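You operate a simulated robot arm through the tools that you are given. There is no shell and no other tool.

Carry out the task below with a simulated robot arm. There is one attempt and no reset: what you move stays moved.

## Task
Put things in order on the line desk top. At the end: the blue spacer stands where the teal wiping pad stood; the white suction pad from the line desk top stands where the yellow spacer stood; the yellow spacer stands where the blue spacer stood; the teal wiping pad stands where the white label roll stood; the white label roll from the line desk top stands on top of the white paper pack; whatever was shut is shut again. Leave all else as you found it, and nothing knocked over.
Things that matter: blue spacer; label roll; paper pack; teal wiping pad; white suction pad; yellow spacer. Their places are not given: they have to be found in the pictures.

Only the result counts: the job must be done as asked and must still hold three seconds after the hand-in. Knocking over, shifting, dropping, spilling or breaking anything else fails it.

## Robot
A 7-joint arm with a two-finger parallel gripper, fixed in place. Base frame: the origin is at the foot of the arm, x ahead of it, y to its left, z up; the work surface is at about z = 0.86. Units: m, rad, N and s.
With the tool pointing down near the work surface it reaches from about 0.1 to 0.64 m from the base axis. Its first joint turns from -1.152 to 1.152 rad. Payload 1.57 kg.
Tool frame: the origin (TCP) lies between the finger pads and is the grasp point; the fingertips stand 0.03 m ahead of it; z points along the fingers, y is the line along which they close. Largest opening 0.08 m; finger width 0.017, thickness 0.012; the body of the gripper, 0.04 by 0.082 m, starts 0.08 m behind the TCP.
Orientation is told as [roll, pitch, yaw] about the base's x, y, z axes, in that order, counted from this pose: with the fingers straight down and closing along the base's y, the tool's x points along the base's -x, its y along +y and its z along -z.

## Interface
- The arm moves only by the tool step_arm. Its argument "commands" is a list of rows, each a list of 7 numbers: the gripper command, from -1 (fully open) to 1 (shut), values between in proportion, then the shift along the tool's x, y, z in units of 200 mm (1.0 is 200 mm), then the turn, a rotation vector about the tool's x, y, z in units of 90 degrees (1.0 is 90 degrees). In form: [[gripper, tx, ty, tz, ax, ay, az], ...]. A call has 1 to 20 rows; each row is the pose to reach, as a shift and turn from the pose commanded when the call began, along the tool's axes at that moment. A call with a number of a shift or a turn outside -1 to 1 is refused whole. Each row takes 0.2 s and may step no farther than 0.05 m and 0.15 rad from the row before; otherwise, or with a gripper value out of range, the whole call is refused. Where a pose cannot be reached the arm comes as near as it can. A force on the tool above 40 N (or 10 N above the force at the start of the call, whichever is more), or a blocked arm, ends the call early, and 0.2 s more pass. Each finger travels about 0.072 m/s and halts on what it meets, pressing with about 23 N; the grip force reading is that of the motor and also rises with nothing between the fingers. The clock runs only during rows and for 0.2 s after the last one: add rows that repeat a pose to give the fingers time. The reply holds the time, the measured pose of the TCP, the force on the tool along the base axes, the opening and the grip force, in the units named above and with some noise, with the torque about the TCP (base axes, N m) and any sound that the robot's microphone picked up.
- Cameras (640 x 400 px; columns grow to the right, rows downward): "scene" is fixed at [0.0745, 0.4695, 1.4112]; the picture's right is [-0.38, -0.92, 0.00], its down [-0.64, 0.27, -0.72] and it looks along [0.67, -0.28, -0.69] (base axes); focal length 243 px, centre (320, 200). "wrist" rides on the gripper at [0.072, -0.007, -0.122] in the tool frame; the picture's right is [0.09, 1.00, 0.00], its down [-0.84, 0.08, -0.54] and it looks along [-0.54, 0.05, 0.84] (tool axes); focal length 238 px, centre (320, 200).
- camera(camera): a new picture of that camera. The clock stands still meanwhile.
- point_at(camera, pixels): for up to 12 pixels [column, row] of the newest picture of that camera ("zoom" is the newest enlarged one), the place [x, y, z] in the base frame of the surface seen there, good to about 0.002 m. The clock stands still meanwhile.
- enlarge(camera, box): a new picture of the part [left, top, right, bottom] of that camera's present view, enlarged. The clock stands still meanwhile.
- job_done(): hands the job in; it is judged then, once.

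Leave the gripper open and the arm clear of the work at the hand-in unless told otherwise.

The tools are called as a command line: name --pt "numbers of a row" for each row, then --argument value for the rest, lists and objects as JSON in quotes. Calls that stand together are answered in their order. step_arm: Moves the arm, as the interface text tells. Its arguments: {"type":"object","properties":{"commands":{"type":"array"}},"required":["commands"]} The other tools are called the same way: camera (camera) takes a picture; point_at (camera, pixels) gives the place of the surface under pixels of a picture; enlarge (camera, box) takes an enlarged picture of a part of a camera's view; job_done () hands the job in.

At the start:

```text
time_s: 0.0
position: [0.4099, 0.0112, 1.1915]
tcp_rot: [0.0, 0.0, -0.001]
ft_force: [0.5, -0.4, -0.1]
torque: [0.0, -0.02, 0.02]
opening: 0.0802
grasp_force: 0.1
```

scene: 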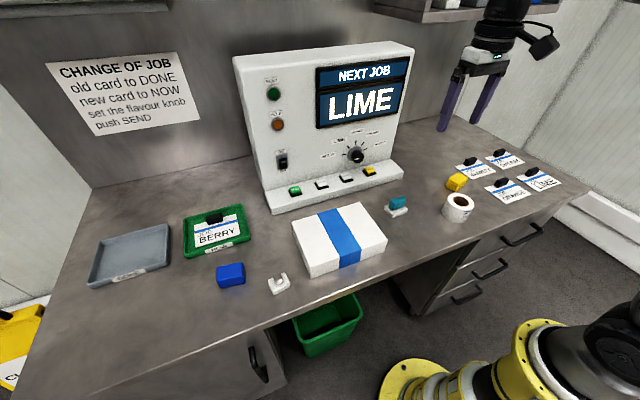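
wrist: 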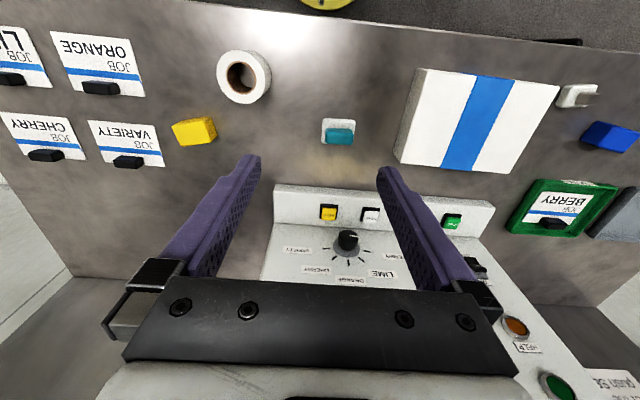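

I see the desk with a blue block at about (230,274), a white U-shaped part at (278,283), a white paper pack with blue band at (340,240), a teal-topped pad at (397,204), a white roll at (458,207) and a yellow block at (456,183). I'll enlarge parts of the scene view to inspect them.

enlarge --camera "scene" --box '[180, 180, 420, 330]'

enlarge --camera "wrist" --box '[160, 30, 400, 180]'

```text
2.67 times, centred on (300, 255) of scene
```

zoom: 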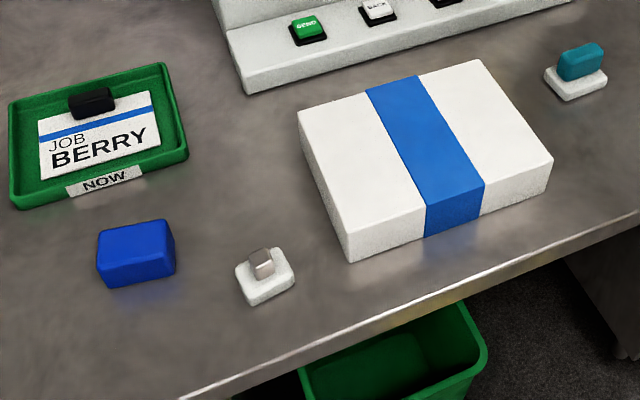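

```text
2.67 times, centred on (280, 105) of wrist
```

zoom: 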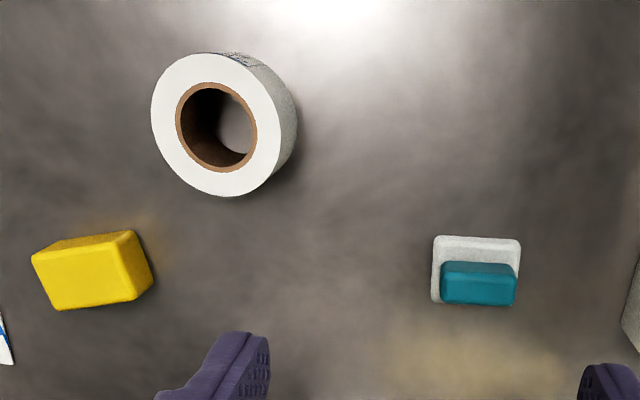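

Now I measure the positions of the items from the wrist enlarged view (yellow, roll, teal) and from the scene view.

point_at --camera "zoom" --pixels '[[40, 255], [128, 235], [50, 308], [135, 298], [150, 270], [155, 110], [257, 110], [215, 57], [215, 193], [220, 130], [435, 240], [518, 242]]'

point_at --camera "scene" --pixels '[[217, 267], [243, 263], [222, 286], [245, 282], [231, 268], [278, 283], [270, 282], [288, 283], [280, 276], [397, 203], [458, 202], [456, 180]]'

enlarge --camera "scene" --box '[370, 140, 530, 240]'

```text
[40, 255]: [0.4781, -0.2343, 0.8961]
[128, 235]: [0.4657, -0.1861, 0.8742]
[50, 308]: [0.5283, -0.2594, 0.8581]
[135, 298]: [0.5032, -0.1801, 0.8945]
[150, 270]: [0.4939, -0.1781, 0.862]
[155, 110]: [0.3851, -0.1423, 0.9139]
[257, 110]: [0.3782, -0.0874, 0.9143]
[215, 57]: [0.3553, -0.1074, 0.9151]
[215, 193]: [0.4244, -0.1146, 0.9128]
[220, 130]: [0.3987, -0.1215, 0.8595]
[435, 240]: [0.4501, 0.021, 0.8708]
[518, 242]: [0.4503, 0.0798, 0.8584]
```

```text
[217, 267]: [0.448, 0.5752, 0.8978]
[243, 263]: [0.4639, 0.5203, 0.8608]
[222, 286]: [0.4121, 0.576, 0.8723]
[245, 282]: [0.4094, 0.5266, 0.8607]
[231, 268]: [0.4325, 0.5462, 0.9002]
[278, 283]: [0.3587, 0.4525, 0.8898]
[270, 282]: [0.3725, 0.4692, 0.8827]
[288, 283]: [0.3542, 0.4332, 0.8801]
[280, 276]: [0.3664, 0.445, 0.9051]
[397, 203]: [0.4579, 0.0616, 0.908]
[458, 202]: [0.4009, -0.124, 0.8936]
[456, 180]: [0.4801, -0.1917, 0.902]
```

```text
4.00 times, centred on (450, 190) of scene
```

zoom: 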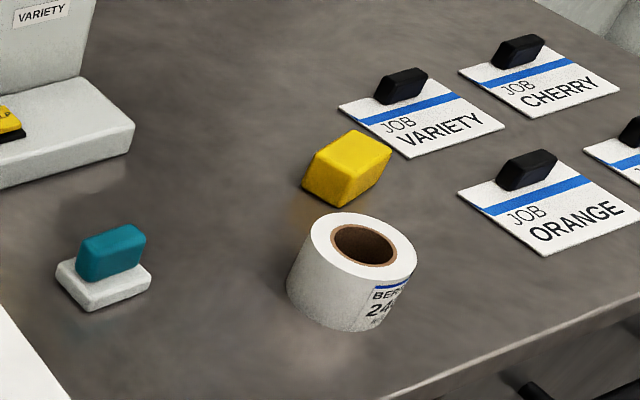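

The yellow block and the roll are close to one another. I'll measure the roll, yellow and teal outlines in this enlarged scene view.

point_at --camera "zoom" --pixels '[[312, 240], [415, 245], [365, 212], [365, 280], [350, 131], [391, 150], [316, 160], [360, 176], [335, 205], [383, 172], [110, 240], [100, 285]]'

enlarge --camera "scene" --box '[200, 240, 320, 315]'

```text
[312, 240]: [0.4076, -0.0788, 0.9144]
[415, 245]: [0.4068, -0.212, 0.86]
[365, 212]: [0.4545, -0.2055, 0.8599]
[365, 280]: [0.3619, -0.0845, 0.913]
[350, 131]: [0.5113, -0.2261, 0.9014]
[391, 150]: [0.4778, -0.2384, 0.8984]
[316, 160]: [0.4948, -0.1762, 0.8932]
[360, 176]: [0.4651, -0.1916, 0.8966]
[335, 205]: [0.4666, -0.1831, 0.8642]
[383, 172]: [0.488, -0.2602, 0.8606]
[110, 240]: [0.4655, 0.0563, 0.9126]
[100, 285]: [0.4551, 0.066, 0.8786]
```

```text
5.33 times, centred on (260, 278) of scene
```

zoom: 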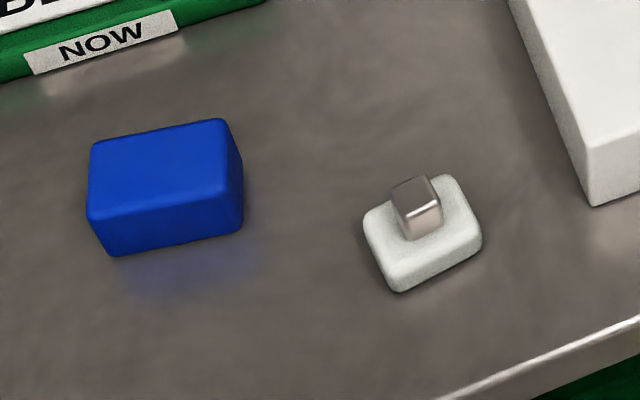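

I measure the blue block's and suction pad's corners in this zoom.

point_at --camera "zoom" --pixels '[[95, 146], [220, 122], [235, 182], [98, 215], [165, 165], [110, 250], [240, 225], [368, 218], [450, 182], [478, 232], [400, 285], [412, 190]]'

enlarge --camera "scene" --box '[280, 190, 400, 290]'

```text
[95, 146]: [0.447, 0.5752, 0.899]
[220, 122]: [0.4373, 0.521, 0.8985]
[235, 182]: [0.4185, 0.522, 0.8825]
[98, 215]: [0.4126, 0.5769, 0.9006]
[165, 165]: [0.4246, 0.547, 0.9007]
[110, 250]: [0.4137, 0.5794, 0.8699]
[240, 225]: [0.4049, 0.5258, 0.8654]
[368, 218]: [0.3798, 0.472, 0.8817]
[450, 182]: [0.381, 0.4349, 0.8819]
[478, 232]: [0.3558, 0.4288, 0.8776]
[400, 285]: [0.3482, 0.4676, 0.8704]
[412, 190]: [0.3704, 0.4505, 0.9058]
```

```text
4.00 times, centred on (340, 240) of scene
```

zoom: 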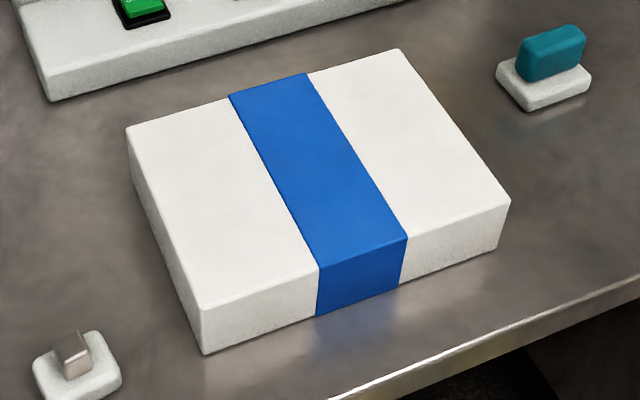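

I measure the pack's top corners and the teal pad's outline.

point_at --camera "zoom" --pixels '[[130, 130], [398, 52], [506, 204], [204, 306], [318, 165], [500, 70], [545, 108], [588, 75], [522, 40], [583, 32], [550, 55], [206, 350]]'

enlarge --camera "wrist" --box '[300, 90, 380, 160]'

```text
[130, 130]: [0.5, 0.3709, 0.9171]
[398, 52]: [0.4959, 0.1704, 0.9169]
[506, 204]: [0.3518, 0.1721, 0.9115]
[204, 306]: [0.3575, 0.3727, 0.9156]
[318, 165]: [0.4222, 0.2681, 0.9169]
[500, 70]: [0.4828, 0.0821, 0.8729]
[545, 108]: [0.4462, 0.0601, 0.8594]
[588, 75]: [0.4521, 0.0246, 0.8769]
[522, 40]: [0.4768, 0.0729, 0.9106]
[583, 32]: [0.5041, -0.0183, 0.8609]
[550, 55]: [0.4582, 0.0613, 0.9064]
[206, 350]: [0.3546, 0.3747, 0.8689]
```

```text
5.71 times, centred on (340, 125) of wrist
```

zoom: 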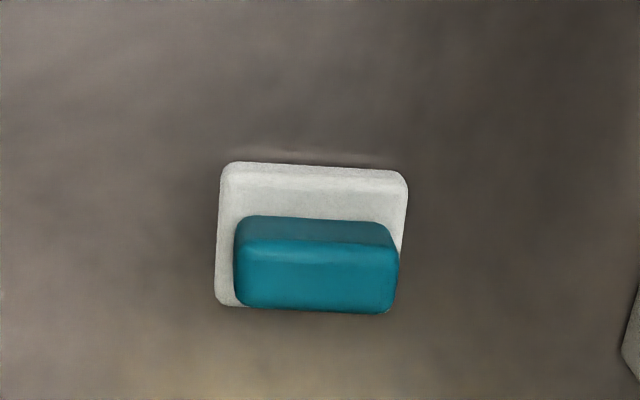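

I measure the teal pad's base and handle edges in this wrist zoom.

point_at --camera "zoom" --pixels '[[226, 170], [402, 178], [220, 298], [398, 245], [318, 170], [222, 230], [250, 222], [385, 230], [245, 245], [392, 258], [250, 300], [385, 306]]'

enlarge --camera "scene" --box '[370, 180, 430, 230]'

```text
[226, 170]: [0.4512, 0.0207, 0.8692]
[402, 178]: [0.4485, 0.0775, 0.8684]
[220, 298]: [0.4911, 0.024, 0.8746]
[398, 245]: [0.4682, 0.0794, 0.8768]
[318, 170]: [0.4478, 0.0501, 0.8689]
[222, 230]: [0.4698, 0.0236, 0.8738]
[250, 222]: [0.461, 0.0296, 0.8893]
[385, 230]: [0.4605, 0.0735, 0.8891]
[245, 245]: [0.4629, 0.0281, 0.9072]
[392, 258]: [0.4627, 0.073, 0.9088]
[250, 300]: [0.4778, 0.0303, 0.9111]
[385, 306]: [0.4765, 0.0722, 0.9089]
```

```text
8.00 times, centred on (400, 205) of scene
```

zoom: 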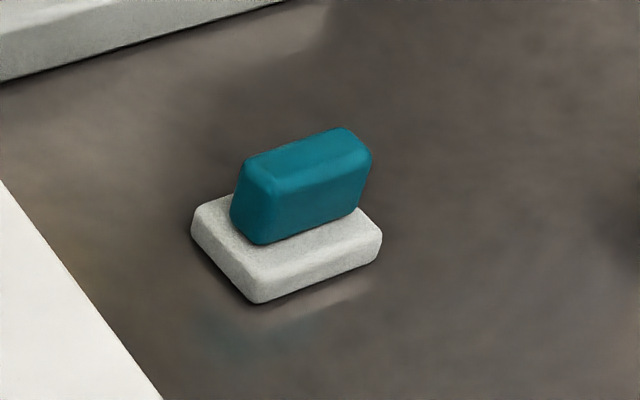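

I zoom on the roll in the wrist view to fit its centre accurately, since it is about 0.07 m wide against a 0.08 m opening.

enlarge --camera "wrist" --box '[205, 40, 285, 110]'

```text
5.71 times, centred on (245, 75) of wrist
```

zoom: 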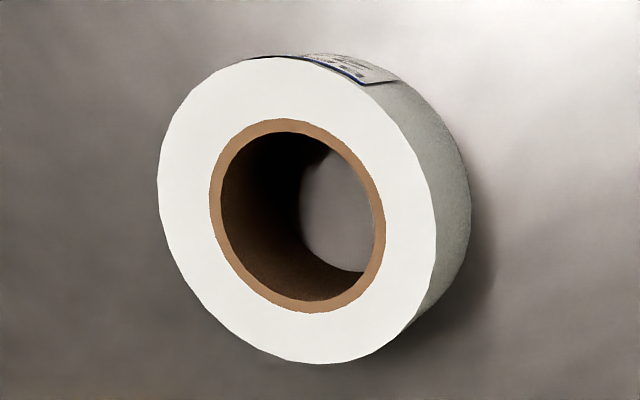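

The top face spans about columns 158–436 and rows 58–363. I take points along its rim.

point_at --camera "zoom" --pixels '[[161, 180], [250, 61], [345, 82], [428, 190], [432, 250], [395, 330], [310, 360], [215, 310], [180, 110], [213, 190], [382, 240], [295, 308]]'

```text
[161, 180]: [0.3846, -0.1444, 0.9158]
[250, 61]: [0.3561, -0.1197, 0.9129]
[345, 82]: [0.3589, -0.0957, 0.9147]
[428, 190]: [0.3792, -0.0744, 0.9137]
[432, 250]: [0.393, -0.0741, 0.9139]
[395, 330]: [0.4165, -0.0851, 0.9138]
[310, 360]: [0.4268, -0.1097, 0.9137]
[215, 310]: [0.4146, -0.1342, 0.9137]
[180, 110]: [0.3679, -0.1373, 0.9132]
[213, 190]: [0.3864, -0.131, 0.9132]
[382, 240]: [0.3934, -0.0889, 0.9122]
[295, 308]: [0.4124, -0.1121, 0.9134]
```

The roll centre fits to about (0.391, -0.109), radius 0.0355, top z 0.914. I move above it with the fingers open and closing along y, stopping at z≈1.0.

step_arm --pt "-1 0.016 -0.1 0.16 0 0 0" --pt "-1 0.032 -0.2 0.32 0 0 0" --pt "-1 0.048 -0.3 0.48 0 0 0" --pt "-1 0.064 -0.4 0.64 0 0 0" --pt "-1 0.08 -0.5 0.8 0 0 0" --pt "-1 0.095 -0.6 0.95 0 0 0" --pt "-1 0.095 -0.6 0.95 0 0 0"

camera --camera "wrist"

```text
time_s: 1.6
position: [0.3917, -0.111, 1.0027]
tcp_rot: [-0.001, 0.0, 0.0]
ft_force: [0.3, 0.2, 0.0]
torque: [-0.01, -0.01, -0.01]
opening: 0.0802
grasp_force: 0.1
```

```text
taken
```

wrist: 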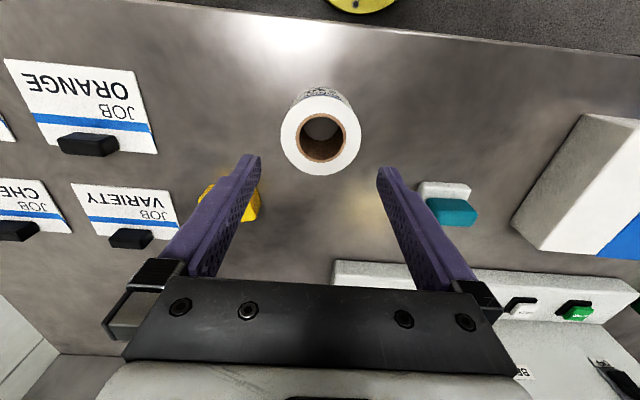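

The roll sits between the fingers at about (321,132). I re-measure its rim from this closer view.

enlarge --camera "wrist" --box '[270, 75, 370, 185]'

```text
3.64 times, centred on (320, 130) of wrist
```

zoom: 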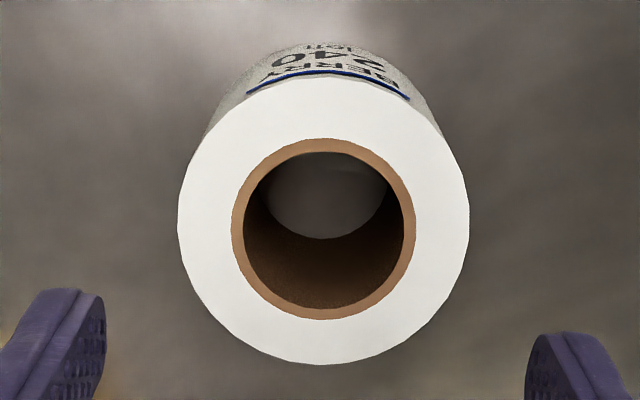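

point_at --camera "zoom" --pixels '[[181, 220], [465, 220], [323, 78], [323, 361], [235, 228], [413, 228], [323, 142], [323, 316], [225, 320], [425, 320]]'

```text
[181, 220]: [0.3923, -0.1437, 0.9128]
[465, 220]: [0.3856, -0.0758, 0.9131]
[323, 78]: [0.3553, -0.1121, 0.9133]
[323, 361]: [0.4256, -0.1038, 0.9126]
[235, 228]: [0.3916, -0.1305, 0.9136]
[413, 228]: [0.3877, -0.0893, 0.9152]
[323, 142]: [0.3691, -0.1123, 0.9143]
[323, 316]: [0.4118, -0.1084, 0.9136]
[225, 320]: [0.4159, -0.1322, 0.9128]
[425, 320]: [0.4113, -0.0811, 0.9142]
```

Roll centre refined to (0.3905, -0.110), so the tool is within 1 mm. I go straight down to TCP z≈0.895 (tips at 0.865), still open.

step_arm --pt "-1 0.005 0.005 0.12 0 0 0" --pt "-1 0.005 0.005 0.24 0 0 0" --pt "-1 0.005 0.005 0.36 0 0 0" --pt "-1 0.005 0.005 0.46 0 0 0" --pt "-1 0.005 0.005 0.538 0 0 0" --pt "-1 0.005 0.005 0.538 0 0 0"

camera --camera "wrist"

```text
time_s: 3.0
position: [0.3922, -0.1076, 0.8948]
tcp_rot: [0.002, 0.001, -0.001]
ft_force: [-0.2, -1.0, -0.1]
torque: [-0.05, 0.01, -0.02]
opening: 0.0797
grasp_force: 0.0
```

```text
taken
```

wrist: 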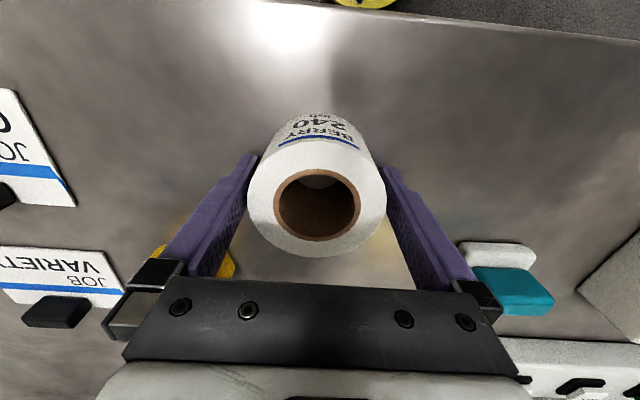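

The roll is between the fingers with no notable force. I close the gripper and hold a few rows.

step_arm --pt "1 0 0 0 0 0 0" --pt "1 0 0 0 0 0 0" --pt "1 0 0 0 0 0 0" --pt "1 0 0 0 0 0 0"

```text
time_s: 4.0
position: [0.3906, -0.1076, 0.8948]
tcp_rot: [0.001, 0.001, 0.0]
ft_force: [-0.4, 0.1, -0.1]
torque: [-0.01, -0.02, 0.03]
opening: 0.0737
grasp_force: 23.0
```

Gripped at 0.0737 m. I lift to z≈1.03 and begin moving toward the pack (+y).

step_arm --pt "1 0 0 -0.1 0 0 0" --pt "1 0 0 -0.28 0 0 0" --pt "1 0 0 -0.48 0 0 0" --pt "1 0 0 -0.675 0 0 0" --pt "1 -0.03 0.15 -0.675 0 0 0" --pt "1 -0.06 0.35 -0.675 0 0 0" --pt "1 -0.09 0.55 -0.675 0 0 0" --pt "1 -0.12 0.75 -0.675 0 0 0" --pt "1 -0.15 0.95 -0.675 0 0 0" --pt "1 -0.15 0.95 -0.675 0 0 0"

camera --camera "scene"

```text
time_s: 6.2
position: [0.4199, 0.0823, 1.0309]
tcp_rot: [0.0, 0.0, 0.0]
ft_force: [0.0, 0.2, -1.6]
torque: [0.01, 0.03, -0.04]
opening: 0.0736
grasp_force: 22.5
```

```text
taken
```

scene: 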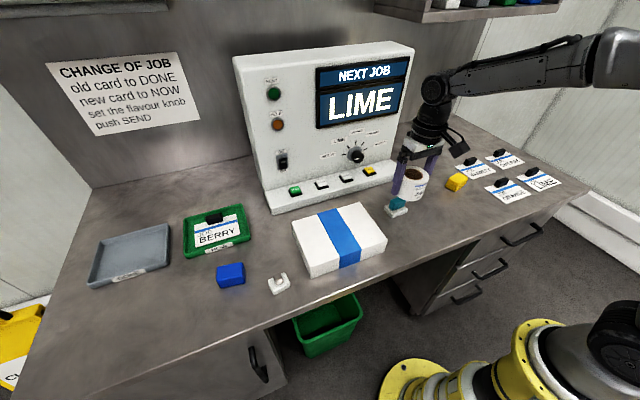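

The roll is held well. I continue to over the pack centre (0.426, 0.271).

step_arm --pt "1 -0.006 0.2 0 0 0 0" --pt "1 -0.012 0.4 0 0 0 0" --pt "1 -0.018 0.6 0 0 0 0" --pt "1 -0.024 0.8 0 0 0 0" --pt "1 -0.03 0.945 0 0 0 0" --pt "1 -0.03 0.945 0 0 0 0"

camera --camera "wrist"

camera --camera "scene"

```text
time_s: 7.6
position: [0.4255, 0.2709, 1.0295]
tcp_rot: [0.0, 0.001, 0.0]
ft_force: [-0.3, -0.6, -2.3]
torque: [0.01, 0.0, -0.01]
opening: 0.0734
grasp_force: 22.7
```

```text
taken
```

wrist: 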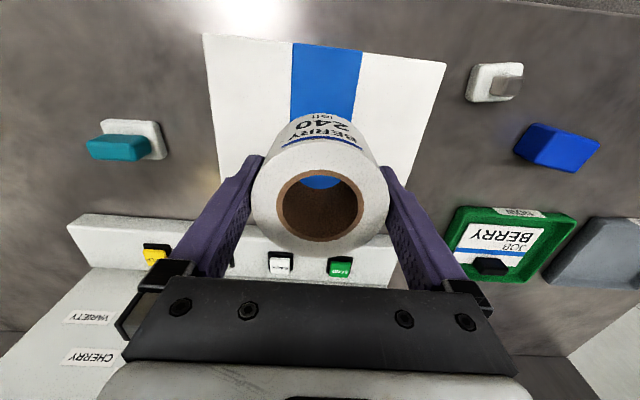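

```text
taken
```

scene: 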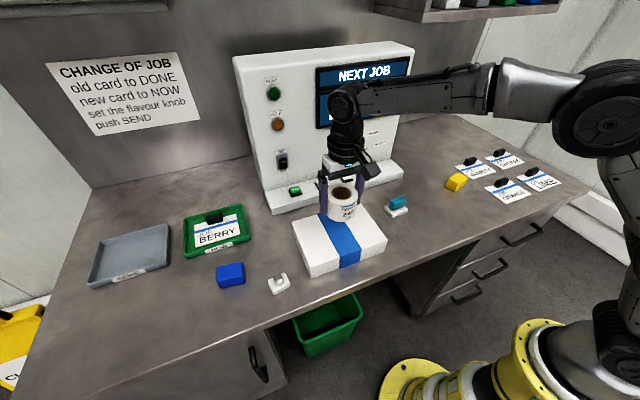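

I'm over the pack. I lower so the roll's bottom is just about on the pack top (TCP z≈0.953).

step_arm --pt "1 0 0 0.12 0 0 0" --pt "1 0 0 0.24 0 0 0" --pt "1 0 0 0.33 0 0 0" --pt "1 0 0 0.365 0 0 0" --pt "1 0 0 0.378 0 0 0" --pt "1 0 0 0.383 0 0 0" --pt "1 0 0 0.383 0 0 0"

enlarge --camera "scene" --box '[280, 150, 400, 280]'

```text
time_s: 9.2
position: [0.4256, 0.2711, 0.9538]
tcp_rot: [0.001, 0.001, -0.001]
ft_force: [0.1, 0.1, -1.4]
torque: [-0.01, -0.03, 0.01]
opening: 0.0736
grasp_force: 22.7
```

```text
3.08 times, centred on (340, 215) of scene
```

zoom: 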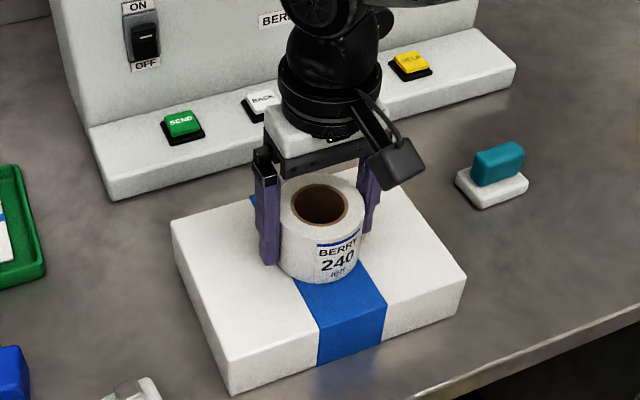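

Force still shows the weight (−1.4 N), so it's not touching yet. I lower another ~2 mm slowly.

step_arm --pt "1 0 0 0.003 0 0 0" --pt "1 0 0 0.006 0 0 0" --pt "1 0 0 0.008 0 0 0" --pt "1 0 0 0.008 0 0 0"

```text
time_s: 10.2
position: [0.4257, 0.2709, 0.951]
tcp_rot: [0.002, -0.001, 0.0]
ft_force: [-0.2, 1.5, -1.1]
torque: [0.0, 0.0, -0.01]
opening: 0.0736
grasp_force: 22.8
```

Still close to weight only. I go down about 1.5 mm more and check the force.

step_arm --pt "1 0 0 0.004 0 0 0" --pt "1 0 0 0.008 0 0 0" --pt "1 0 0 0.008 0 0 0"

```text
time_s: 11.0
position: [0.4261, 0.2717, 0.95]
tcp_rot: [0.001, 0.001, 0.0]
ft_force: [-1.1, -0.4, 1.9]
torque: [-0.06, 0.11, -0.03]
opening: 0.0735
grasp_force: 22.7
```

Contact is made (force went to +1.9 N). I open the gripper fully and hold.

step_arm --pt "-1 0 0 0 0 0 0" --pt "-1 0 0 0 0 0 0" --pt "-1 0 0 0 0 0 0"

camera --camera "wrist"

```text
time_s: 11.8
position: [0.427, 0.2702, 0.9491]
tcp_rot: [0.0, 0.0, 0.001]
ft_force: [0.7, 0.0, -0.4]
torque: [0.03, -0.02, -0.02]
opening: 0.08
grasp_force: 0.1
```

```text
taken
```

wrist: 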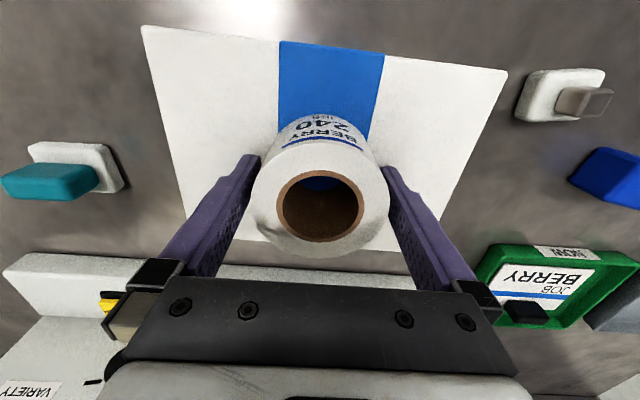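

The roll stands free between the fingers. I raise straight up by 0.11 m.

step_arm --pt "-1 0 0 -0.05 0 0 0" --pt "-1 0 0 -0.12 0 0 0" --pt "-1 0 0 -0.22 0 0 0" --pt "-1 0 0 -0.35 0 0 0" --pt "-1 0 0 -0.5 0 0 0" --pt "-1 0 0 -0.55 0 0 0"

camera --camera "wrist"

camera --camera "scene"

```text
time_s: 13.2
position: [0.4269, 0.2707, 1.0604]
tcp_rot: [0.001, 0.0, 0.001]
ft_force: [1.0, 0.6, -0.4]
torque: [0.0, -0.03, 0.0]
opening: 0.0801
grasp_force: 0.0
```

```text
taken
```

wrist: 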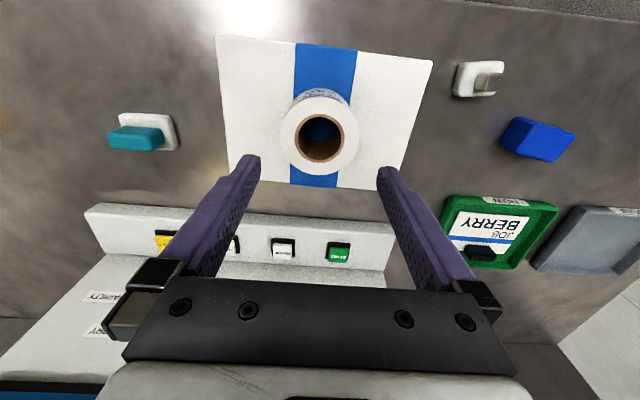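

```text
taken
```

scene: 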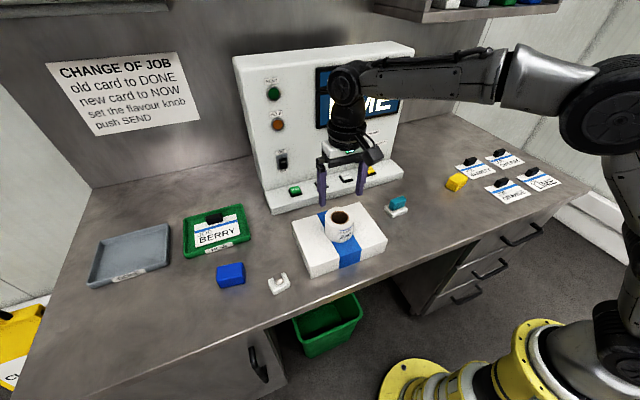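

The roll stands on the pack. Next is the teal pad. I check the console's nearest edges for clearance, pointing at the ledge in the wrist view.

point_at --camera "wrist" --pixels '[[100, 205], [390, 245], [95, 218], [300, 225], [120, 260], [110, 130], [170, 118], [150, 150]]'

point_at --camera "scene" --pixels '[[262, 180], [400, 165], [404, 172], [270, 210], [413, 50], [240, 60], [400, 130], [285, 165]]'

```text
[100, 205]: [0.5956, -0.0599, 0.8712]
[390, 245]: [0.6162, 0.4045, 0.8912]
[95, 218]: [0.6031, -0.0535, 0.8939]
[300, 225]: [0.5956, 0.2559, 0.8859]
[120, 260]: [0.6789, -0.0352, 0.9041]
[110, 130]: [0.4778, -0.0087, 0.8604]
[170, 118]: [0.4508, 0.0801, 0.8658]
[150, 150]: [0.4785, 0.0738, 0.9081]
```

```text
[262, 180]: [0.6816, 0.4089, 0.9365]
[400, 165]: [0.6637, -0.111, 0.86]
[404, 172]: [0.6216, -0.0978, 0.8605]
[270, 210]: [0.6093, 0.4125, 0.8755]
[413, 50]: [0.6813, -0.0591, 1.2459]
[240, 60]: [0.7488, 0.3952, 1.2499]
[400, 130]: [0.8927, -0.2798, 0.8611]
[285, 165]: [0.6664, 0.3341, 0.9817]
```

Console begins at x≈0.595, so there's room. I move over toward the teal pad at z≈1.06 first, then fine-position.

step_arm --pt "-1 -0.04 -0.2 0 0 0 0" --pt "-1 -0.08 -0.4 0 0 0 0" --pt "-1 -0.12 -0.6 0 0 0 0" --pt "-1 -0.16 -0.8 0 0 0 0" --pt "-1 -0.2 -1.0 0.1 0 0 0" --pt "-1 -0.215 -1.0 0.2 0 0 0" --pt "-1 -0.215 -1.0 0.2 0 0 0"

camera --camera "wrist"

```text
time_s: 14.8
position: [0.4704, 0.07, 1.0205]
tcp_rot: [0.0, -0.002, 0.002]
ft_force: [0.6, 0.5, -1.0]
torque: [-0.02, -0.02, 0.01]
opening: 0.0802
grasp_force: 0.1
```

```text
taken
```

wrist: 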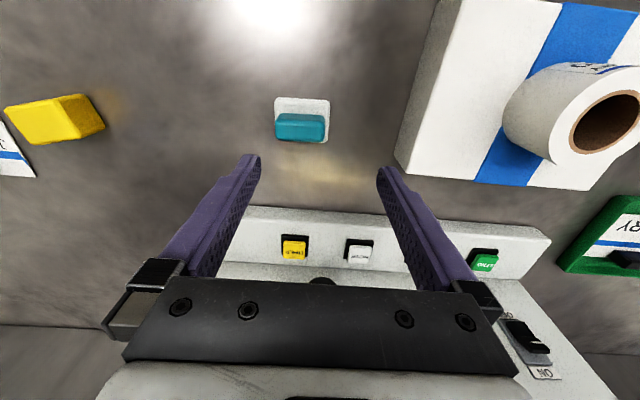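

I enlarge the teal pad at (302,120) and measure its handle ends and base corners from this position.

enlarge --camera "wrist" --box '[265, 90, 340, 150]'

point_at --camera "wrist" --pixels '[[276, 99], [327, 101], [277, 138], [300, 98], [278, 118], [280, 120], [322, 121], [300, 118], [300, 138], [323, 137], [281, 136], [328, 118]]'

```text
6.67 times, centred on (302, 120) of wrist
```

zoom: 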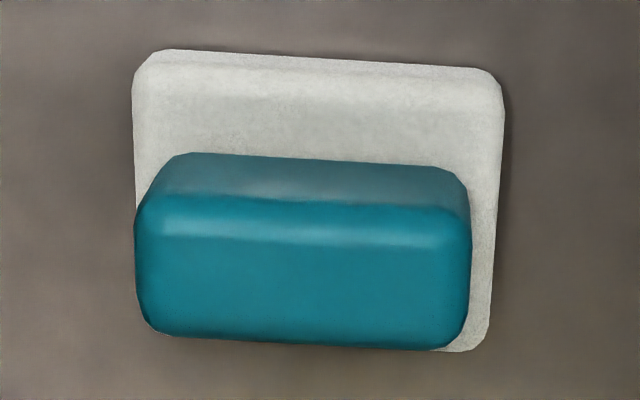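

```text
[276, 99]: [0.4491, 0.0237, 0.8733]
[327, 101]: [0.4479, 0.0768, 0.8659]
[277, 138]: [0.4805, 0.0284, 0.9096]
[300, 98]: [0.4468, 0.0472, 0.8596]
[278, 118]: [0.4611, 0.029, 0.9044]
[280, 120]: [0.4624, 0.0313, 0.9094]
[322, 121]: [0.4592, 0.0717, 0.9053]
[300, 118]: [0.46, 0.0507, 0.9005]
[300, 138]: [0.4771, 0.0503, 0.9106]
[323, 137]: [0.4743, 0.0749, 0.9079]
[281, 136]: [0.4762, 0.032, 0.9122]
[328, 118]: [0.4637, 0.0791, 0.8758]
```

Handle spans y 0.0285–0.0745 and x 0.459–0.480, top z 0.911; base top ≈0.8755. I align to (0.470, 0.0515) and descend to TCP z≈0.911 (tips at 0.881, above the base), fingers open.

step_arm --pt "-1 0 -0.0925 0.0 0 0 0" --pt "-1 0 -0.0925 0.12 0 0 0" --pt "-1 0 -0.0925 0.25 0 0 0" --pt "-1 0 -0.0925 0.38 0 0 0" --pt "-1 0 -0.0925 0.48 0 0 0" --pt "-1 0 -0.0925 0.55 0 0 0" --pt "-1 0 -0.0925 0.55 0 0 0"

camera --camera "wrist"

enlarge --camera "scene" --box '[360, 150, 440, 230]'

```text
time_s: 16.4
position: [0.4698, 0.0525, 0.9099]
tcp_rot: [-0.001, 0.001, -0.001]
ft_force: [0.6, 0.3, 0.8]
torque: [0.01, 0.03, 0.0]
opening: 0.0801
grasp_force: 0.0
```

```text
taken
```

wrist: 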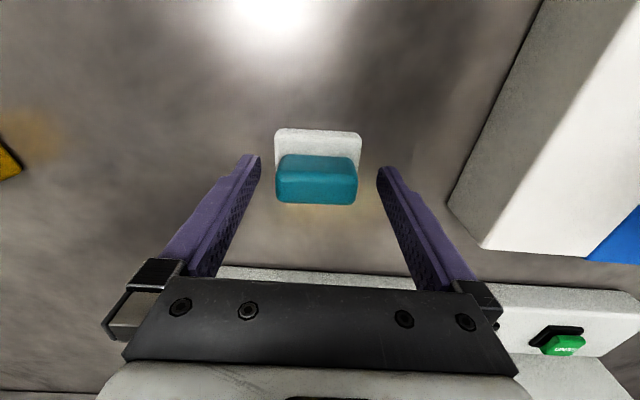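

```text
5.00 times, centred on (400, 190) of scene
```

zoom: 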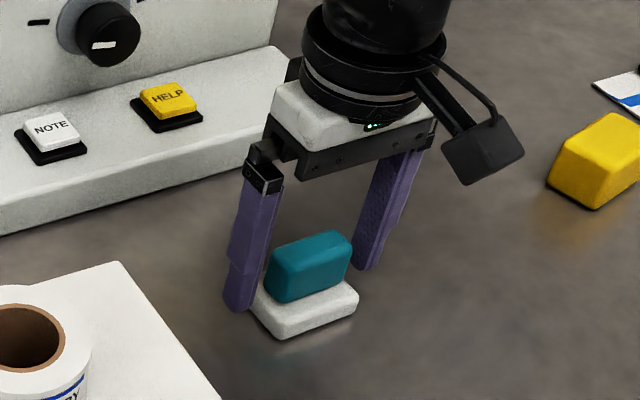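

The fingers straddle the teal handle. I close the gripper.

step_arm --pt "1 0 0 0 0 0 0" --pt "1 0 0 0 0 0 0" --pt "1 0 0 0 0 0 0" --pt "1 0 0 0 0 0 0" --pt "1 0 0 0 0 0 0"

```text
time_s: 17.6
position: [0.4692, 0.0525, 0.9106]
tcp_rot: [-0.001, 0.0, 0.0]
ft_force: [0.6, 1.2, -0.2]
torque: [0.0, 0.0, 0.0]
opening: 0.0493
grasp_force: 22.5
```

Gripped (0.0493 m). I lift 8 cm and carry it over the place where the roll stood (0.3905, −0.110).

step_arm --pt "1 0 0 -0.08 0 0 0" --pt "1 0 0 -0.22 0 0 0" --pt "1 0 0 -0.4 0 0 0" --pt "1 0.08 -0.16 -0.4 0 0 0" --pt "1 0.16 -0.33 -0.4 0 0 0" --pt "1 0.24 -0.5 -0.4 0 0 0" --pt "1 0.32 -0.66 -0.4 0 0 0" --pt "1 0.395 -0.8125 -0.4 0 0 0" --pt "1 0.395 -0.8125 -0.4 0 0 0" --pt "1 0.395 -0.8125 -0.4 0 0 0"

camera --camera "wrist"

```text
time_s: 19.8
position: [0.3896, -0.1099, 0.9903]
tcp_rot: [0.0, 0.0, -0.002]
ft_force: [-0.3, 0.5, -1.1]
torque: [0.01, -0.01, 0.0]
opening: 0.0492
grasp_force: 23.0
```

```text
taken
```

wrist: 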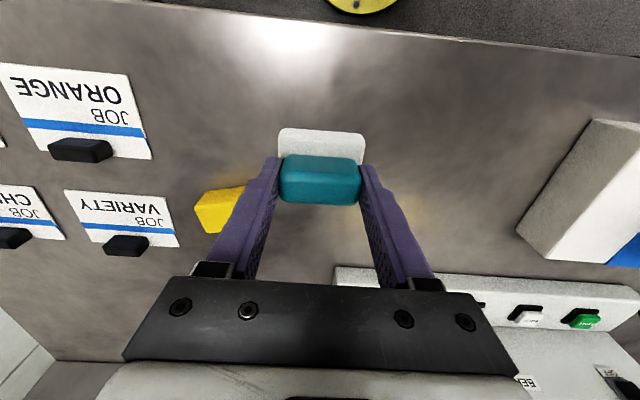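

Over the spot at (0.3896, −0.1099). I lower to just above the desk and then creep to contact.

step_arm --pt "1 -0.004 0 0.12 0 0 0" --pt "1 -0.004 0 0.24 0 0 0" --pt "1 -0.004 0 0.34 0 0 0" --pt "1 -0.004 0 0.38 0 0 0" --pt "1 -0.004 0 0.392 0 0 0" --pt "1 -0.004 0 0.398 0 0 0" --pt "1 -0.004 0 0.402 0 0 0" --pt "1 -0.004 0 0.402 0 0 0"

```text
time_s: 21.6
position: [0.3919, -0.1114, 0.9089]
tcp_rot: [0.0, -0.002, 0.0]
ft_force: [-0.6, 0.6, 5.2]
torque: [0.04, 0.15, -0.02]
opening: 0.049
grasp_force: 23.0
```

Contact (5.2 N upward). I open the gripper.

step_arm --pt "1 0 0 -0.004 0 0 0" --pt "-1 0 0 -0.004 0 0 0" --pt "-1 0 0 -0.004 0 0 0" --pt "-1 0 0 -0.004 0 0 0" --pt "-1 0 0 -0.004 0 0 0"

camera --camera "wrist"

```text
time_s: 22.8
position: [0.3899, -0.1112, 0.9098]
tcp_rot: [0.001, 0.001, 0.0]
ft_force: [-0.5, -0.6, -0.3]
torque: [0.05, 0.04, -0.01]
opening: 0.08
grasp_force: 0.1
```

```text
taken
```

wrist: 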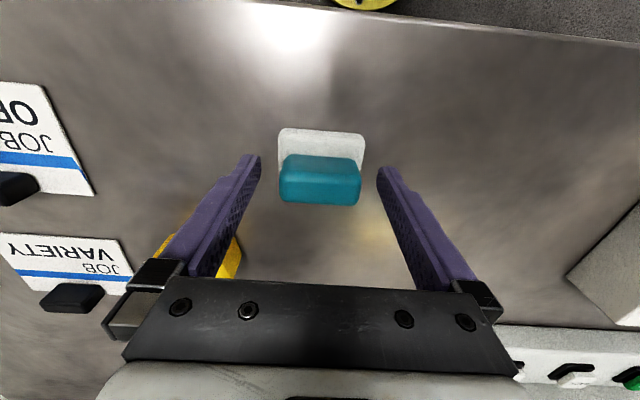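

The pad is set down. I rise straight up, and look again.

step_arm --pt "-1 0 0 -0.08 0 0 0" --pt "-1 0 0 -0.2 0 0 0" --pt "-1 0 0 -0.4 0 0 0" --pt "-1 0 0 -0.6 0 0 0" --pt "-1 0 0 -0.75 0 0 0" --pt "-1 0 0 -0.75 0 0 0"

enlarge --camera "wrist" --box '[280, 80, 360, 150]'

enlarge --camera "scene" --box '[380, 140, 540, 240]'

```text
time_s: 24.2
position: [0.3919, -0.1096, 1.0601]
tcp_rot: [-0.001, -0.001, 0.0]
ft_force: [-0.5, 0.5, 1.2]
torque: [-0.03, -0.01, 0.01]
opening: 0.08
grasp_force: 0.0
```

```text
5.71 times, centred on (320, 115) of wrist
```

zoom: 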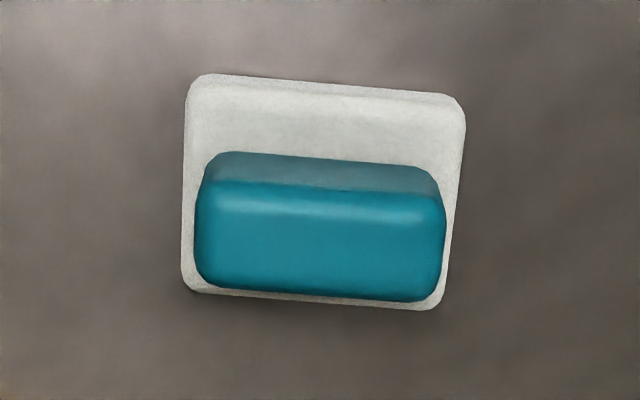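

```text
4.00 times, centred on (460, 190) of scene
```

zoom: 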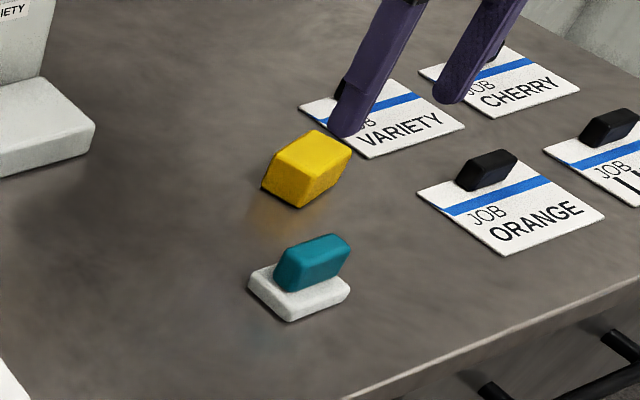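

Teal is standing in place. I take a wrist picture to measure the yellow block and cards nearby before moving off.

camera --camera "wrist"

enlarge --camera "wrist" --box '[60, 110, 300, 260]'

```text
taken
```

wrist: 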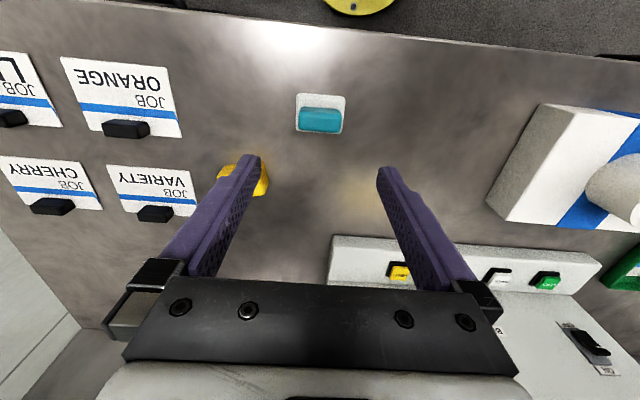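

```text
2.67 times, centred on (180, 185) of wrist
```

zoom: 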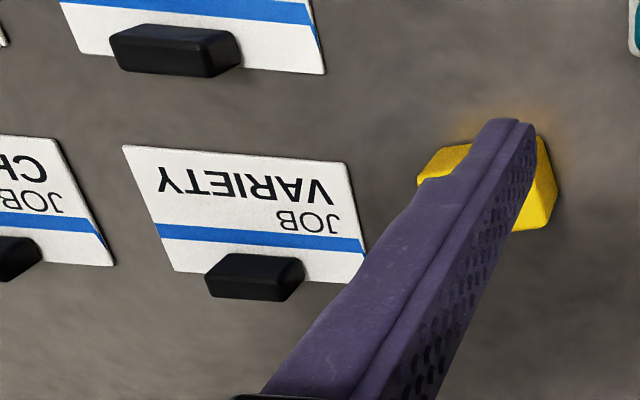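

point_at --camera "zoom" --pixels '[[345, 165], [366, 252], [350, 282], [302, 265], [240, 255], [125, 148], [322, 72], [240, 40], [440, 155], [548, 200]]'

point_at --camera "wrist" --pixels '[[298, 94], [345, 96], [297, 131], [340, 133], [302, 108], [340, 110], [303, 130], [339, 131], [320, 120]]'

```text
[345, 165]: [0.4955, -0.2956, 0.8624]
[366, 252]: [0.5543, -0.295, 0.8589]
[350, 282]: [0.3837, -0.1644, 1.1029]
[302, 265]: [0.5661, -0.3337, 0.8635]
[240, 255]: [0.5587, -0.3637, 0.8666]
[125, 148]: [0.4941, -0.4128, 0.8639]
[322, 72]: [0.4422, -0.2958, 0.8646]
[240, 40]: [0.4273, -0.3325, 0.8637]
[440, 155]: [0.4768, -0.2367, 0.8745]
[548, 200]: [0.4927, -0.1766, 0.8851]
```

```text
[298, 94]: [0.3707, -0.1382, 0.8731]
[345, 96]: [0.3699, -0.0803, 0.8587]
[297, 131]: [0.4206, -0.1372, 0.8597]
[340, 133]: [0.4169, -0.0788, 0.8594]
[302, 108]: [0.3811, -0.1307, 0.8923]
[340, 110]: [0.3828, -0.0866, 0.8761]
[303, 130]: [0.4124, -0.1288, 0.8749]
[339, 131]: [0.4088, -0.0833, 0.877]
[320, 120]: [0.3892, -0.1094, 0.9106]
```

Teal is centred at about (0.3915, −0.1095) as wanted; the VARIETY card starts at y≤−0.295, well away from yellow. Now I travel at z≈1.06 toward the blue spacer, in stages.

step_arm --pt "-1 0 0.2 0 0 0 0" --pt "-1 0 0.44 0 0 0 0" --pt "-1 0 0.68 0 0 0 0" --pt "-1 0 0.92 0 0 0 0" --pt "-1 0 1.0 0 0 0 0"

step_arm --pt "-1 0.03 0.2 0 0 0 -0.08" --pt "-1 0.06 0.44 0 0 0 -0.16" --pt "-1 0.1 0.68 0 0 0 -0.24" --pt "-1 0.13 0.92 0 0 0 -0.32" --pt "-1 0.15 1.0 0 0 0 -0.4" --pt "-1 0.15 1.0 0 0 0 -0.4"

camera --camera "wrist"

```text
time_s: 25.4
position: [0.3929, 0.0897, 1.0605]
tcp_rot: [0.001, -0.001, -0.001]
ft_force: [-0.7, 0.4, -0.2]
torque: [0.02, 0.01, 0.01]
opening: 0.08
grasp_force: 0.0
```

```text
time_s: 26.8
position: [0.3613, 0.2895, 1.0595]
tcp_rot: [-0.001, 0.0, 0.63]
ft_force: [-0.6, -1.0, 0.3]
torque: [0.01, -0.02, -0.02]
opening: 0.0802
grasp_force: 0.0
```

```text
taken
```

wrist: 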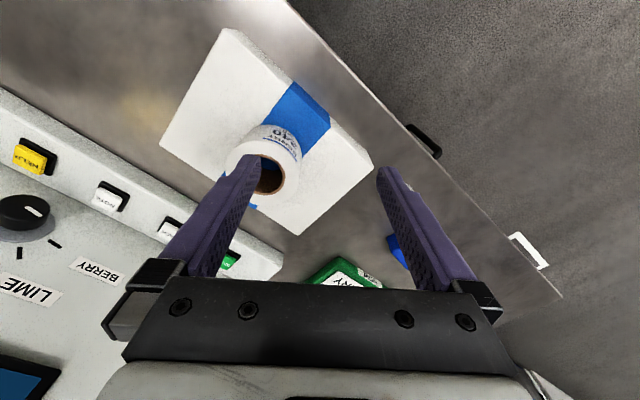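

Yaw is 0.63 rad as intended. I move on to (0.40, 0.45, 1.06) and turn to yaw ≈1.39, so the fingers will close along blue's short side.

step_arm --pt "-1 -0.1 0.085 0 0 0 -0.08" --pt "-1 -0.21 0.175 0 0 0 -0.16" --pt "-1 -0.32 0.265 0 0 0 -0.24" --pt "-1 -0.43 0.355 0 0 0 -0.32" --pt "-1 -0.54 0.445 0 0 0 -0.4" --pt "-1 -0.633 0.529 0 0 0 -0.484" --pt "-1 -0.633 0.529 0 0 0 -0.484"

camera --camera "wrist"

camera --camera "scene"

```text
time_s: 28.4
position: [0.4005, 0.4507, 1.0601]
tcp_rot: [0.0, 0.001, 1.391]
ft_force: [0.3, -0.5, -0.7]
torque: [-0.02, 0.01, 0.0]
opening: 0.08
grasp_force: 0.0
```

```text
taken
```

wrist: 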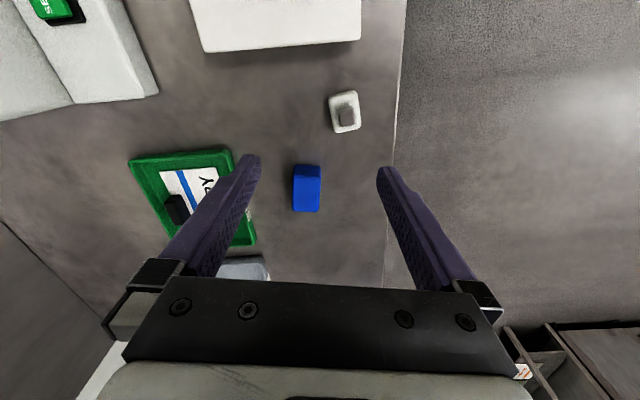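

```text
taken
```

scene: 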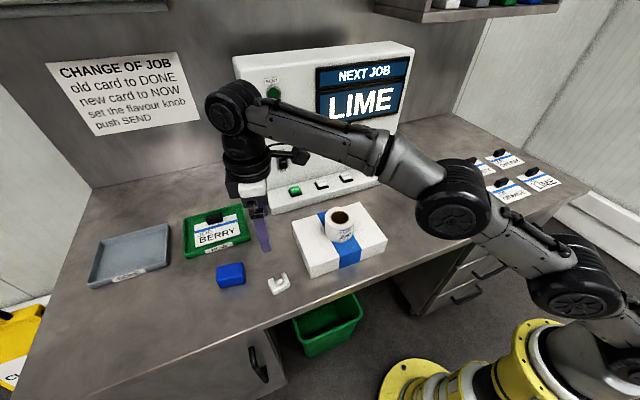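

I see the blue block at about (307,188) in the wrist view. I zoom in and measure it, plus the green tray edge next to it.

enlarge --camera "wrist" --box '[240, 80, 400, 230]'

point_at --camera "wrist" --pixels '[[294, 166], [320, 167], [293, 185], [320, 184], [295, 210], [318, 211], [293, 195], [319, 195], [250, 235], [235, 155], [255, 245], [245, 175]]'

```text
2.67 times, centred on (320, 155) of wrist
```

zoom: 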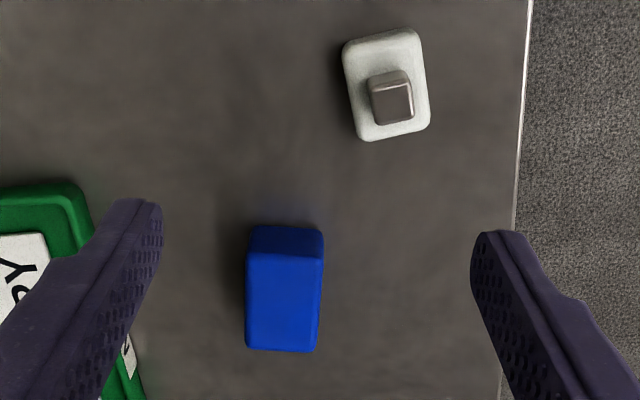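

```text
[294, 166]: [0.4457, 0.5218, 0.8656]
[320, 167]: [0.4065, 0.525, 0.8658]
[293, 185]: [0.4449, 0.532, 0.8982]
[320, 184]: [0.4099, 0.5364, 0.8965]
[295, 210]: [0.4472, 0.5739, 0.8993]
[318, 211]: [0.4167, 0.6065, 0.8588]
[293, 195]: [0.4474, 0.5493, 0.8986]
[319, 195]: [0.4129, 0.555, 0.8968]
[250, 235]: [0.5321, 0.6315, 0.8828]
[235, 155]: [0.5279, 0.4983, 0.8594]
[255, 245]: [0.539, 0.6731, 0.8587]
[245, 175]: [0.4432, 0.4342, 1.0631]
```

enlarge --camera "wrist" --box '[282, 155, 332, 220]'

```text
6.15 times, centred on (307, 188) of wrist
```

zoom: 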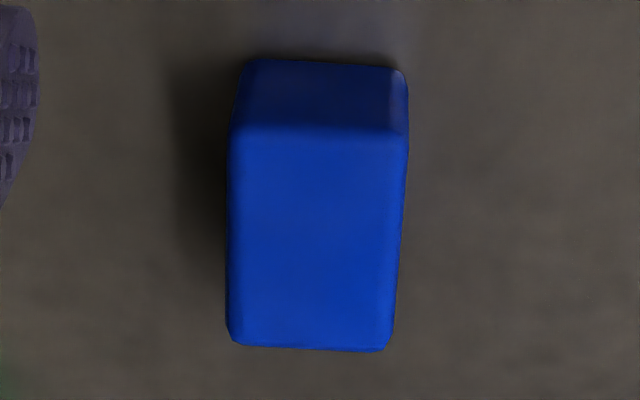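

point_at --camera "zoom" --pixels '[[233, 150], [404, 150], [230, 230], [399, 230], [228, 315], [391, 315], [320, 130], [318, 345], [250, 338], [375, 345], [245, 66], [400, 75]]'

```text
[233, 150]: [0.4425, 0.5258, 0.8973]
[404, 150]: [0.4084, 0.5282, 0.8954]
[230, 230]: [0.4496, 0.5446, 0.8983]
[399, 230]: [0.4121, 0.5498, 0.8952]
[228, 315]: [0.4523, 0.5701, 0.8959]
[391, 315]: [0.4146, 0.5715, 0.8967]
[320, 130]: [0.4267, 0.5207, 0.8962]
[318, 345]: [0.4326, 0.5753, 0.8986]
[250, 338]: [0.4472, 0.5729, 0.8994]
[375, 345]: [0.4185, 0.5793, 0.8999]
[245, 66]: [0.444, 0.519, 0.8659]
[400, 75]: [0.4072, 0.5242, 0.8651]
```

Blue is centred at about (0.428, 0.5495), top z≈0.899, long axis 10° off y. It's ~0.70 m out, beyond the vertical reach, so I'll tilt the tool outward 25° about its closing axis (faces stay parallel to the pads) and go to z≈1.0 above the block.

step_arm --pt "-1 -0.08 -0.008 0.0 0 -0.07 0" --pt "-1 -0.16 -0.015 0.0 0 -0.14 0" --pt "-1 -0.26 -0.024 0.06 0 -0.21 0" --pt "-1 -0.36 -0.033 0.12 0 -0.278 0" --pt "-1 -0.44 -0.04 0.2 0 -0.278 0" --pt "-1 -0.511 -0.0465 0.3 0 -0.278 0" --pt "-1 -0.511 -0.0465 0.3 0 -0.278 0"

camera --camera "wrist"

enlarge --camera "scene" --box '[180, 160, 340, 320]'

```text
time_s: 30.0
position: [0.4297, 0.5489, 1.0006]
tcp_rot: [0.0, -0.438, 1.388]
ft_force: [0.5, 0.5, -0.3]
torque: [0.0, -0.03, 0.01]
opening: 0.08
grasp_force: 0.2
```

```text
taken
```

wrist: 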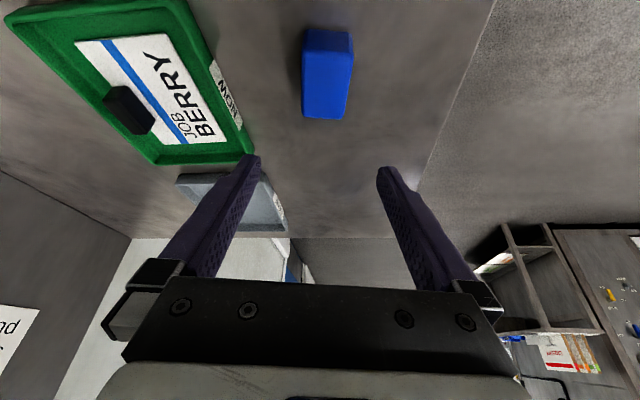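

```text
2.50 times, centred on (260, 240) of scene
```

zoom: 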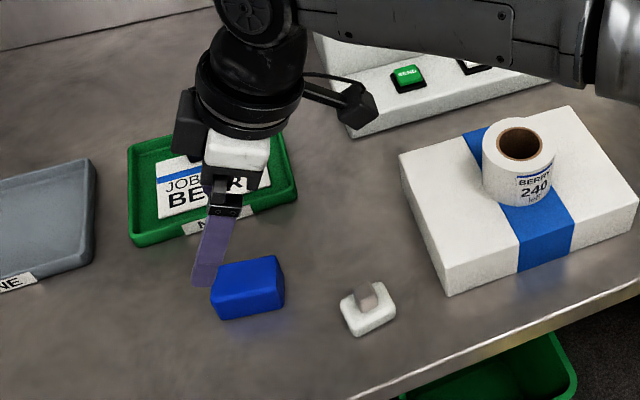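

The pose was reached exactly. I measure the blue again from here: it's at about (327,75) in the wrist view.

enlarge --camera "wrist" --box '[290, 15, 370, 130]'

```text
3.48 times, centred on (330, 72) of wrist
```

zoom: 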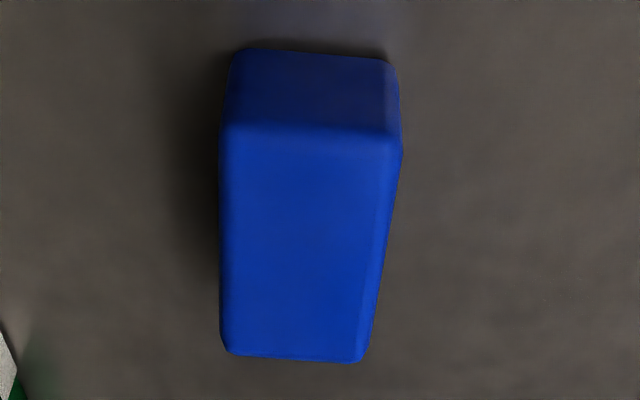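

point_at --camera "zoom" --pixels '[[223, 160], [396, 160], [221, 250], [388, 250], [222, 330], [368, 330], [310, 130], [290, 355], [235, 348], [355, 358], [235, 55], [390, 65]]'

```text
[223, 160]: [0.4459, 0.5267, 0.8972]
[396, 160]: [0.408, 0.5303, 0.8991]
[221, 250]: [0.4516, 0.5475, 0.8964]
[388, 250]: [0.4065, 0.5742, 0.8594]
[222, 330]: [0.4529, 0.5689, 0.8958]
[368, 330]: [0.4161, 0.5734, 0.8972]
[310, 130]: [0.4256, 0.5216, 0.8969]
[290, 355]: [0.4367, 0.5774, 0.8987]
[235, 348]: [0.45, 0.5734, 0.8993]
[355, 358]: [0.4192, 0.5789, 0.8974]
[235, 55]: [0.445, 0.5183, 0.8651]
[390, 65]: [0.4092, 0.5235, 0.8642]
```

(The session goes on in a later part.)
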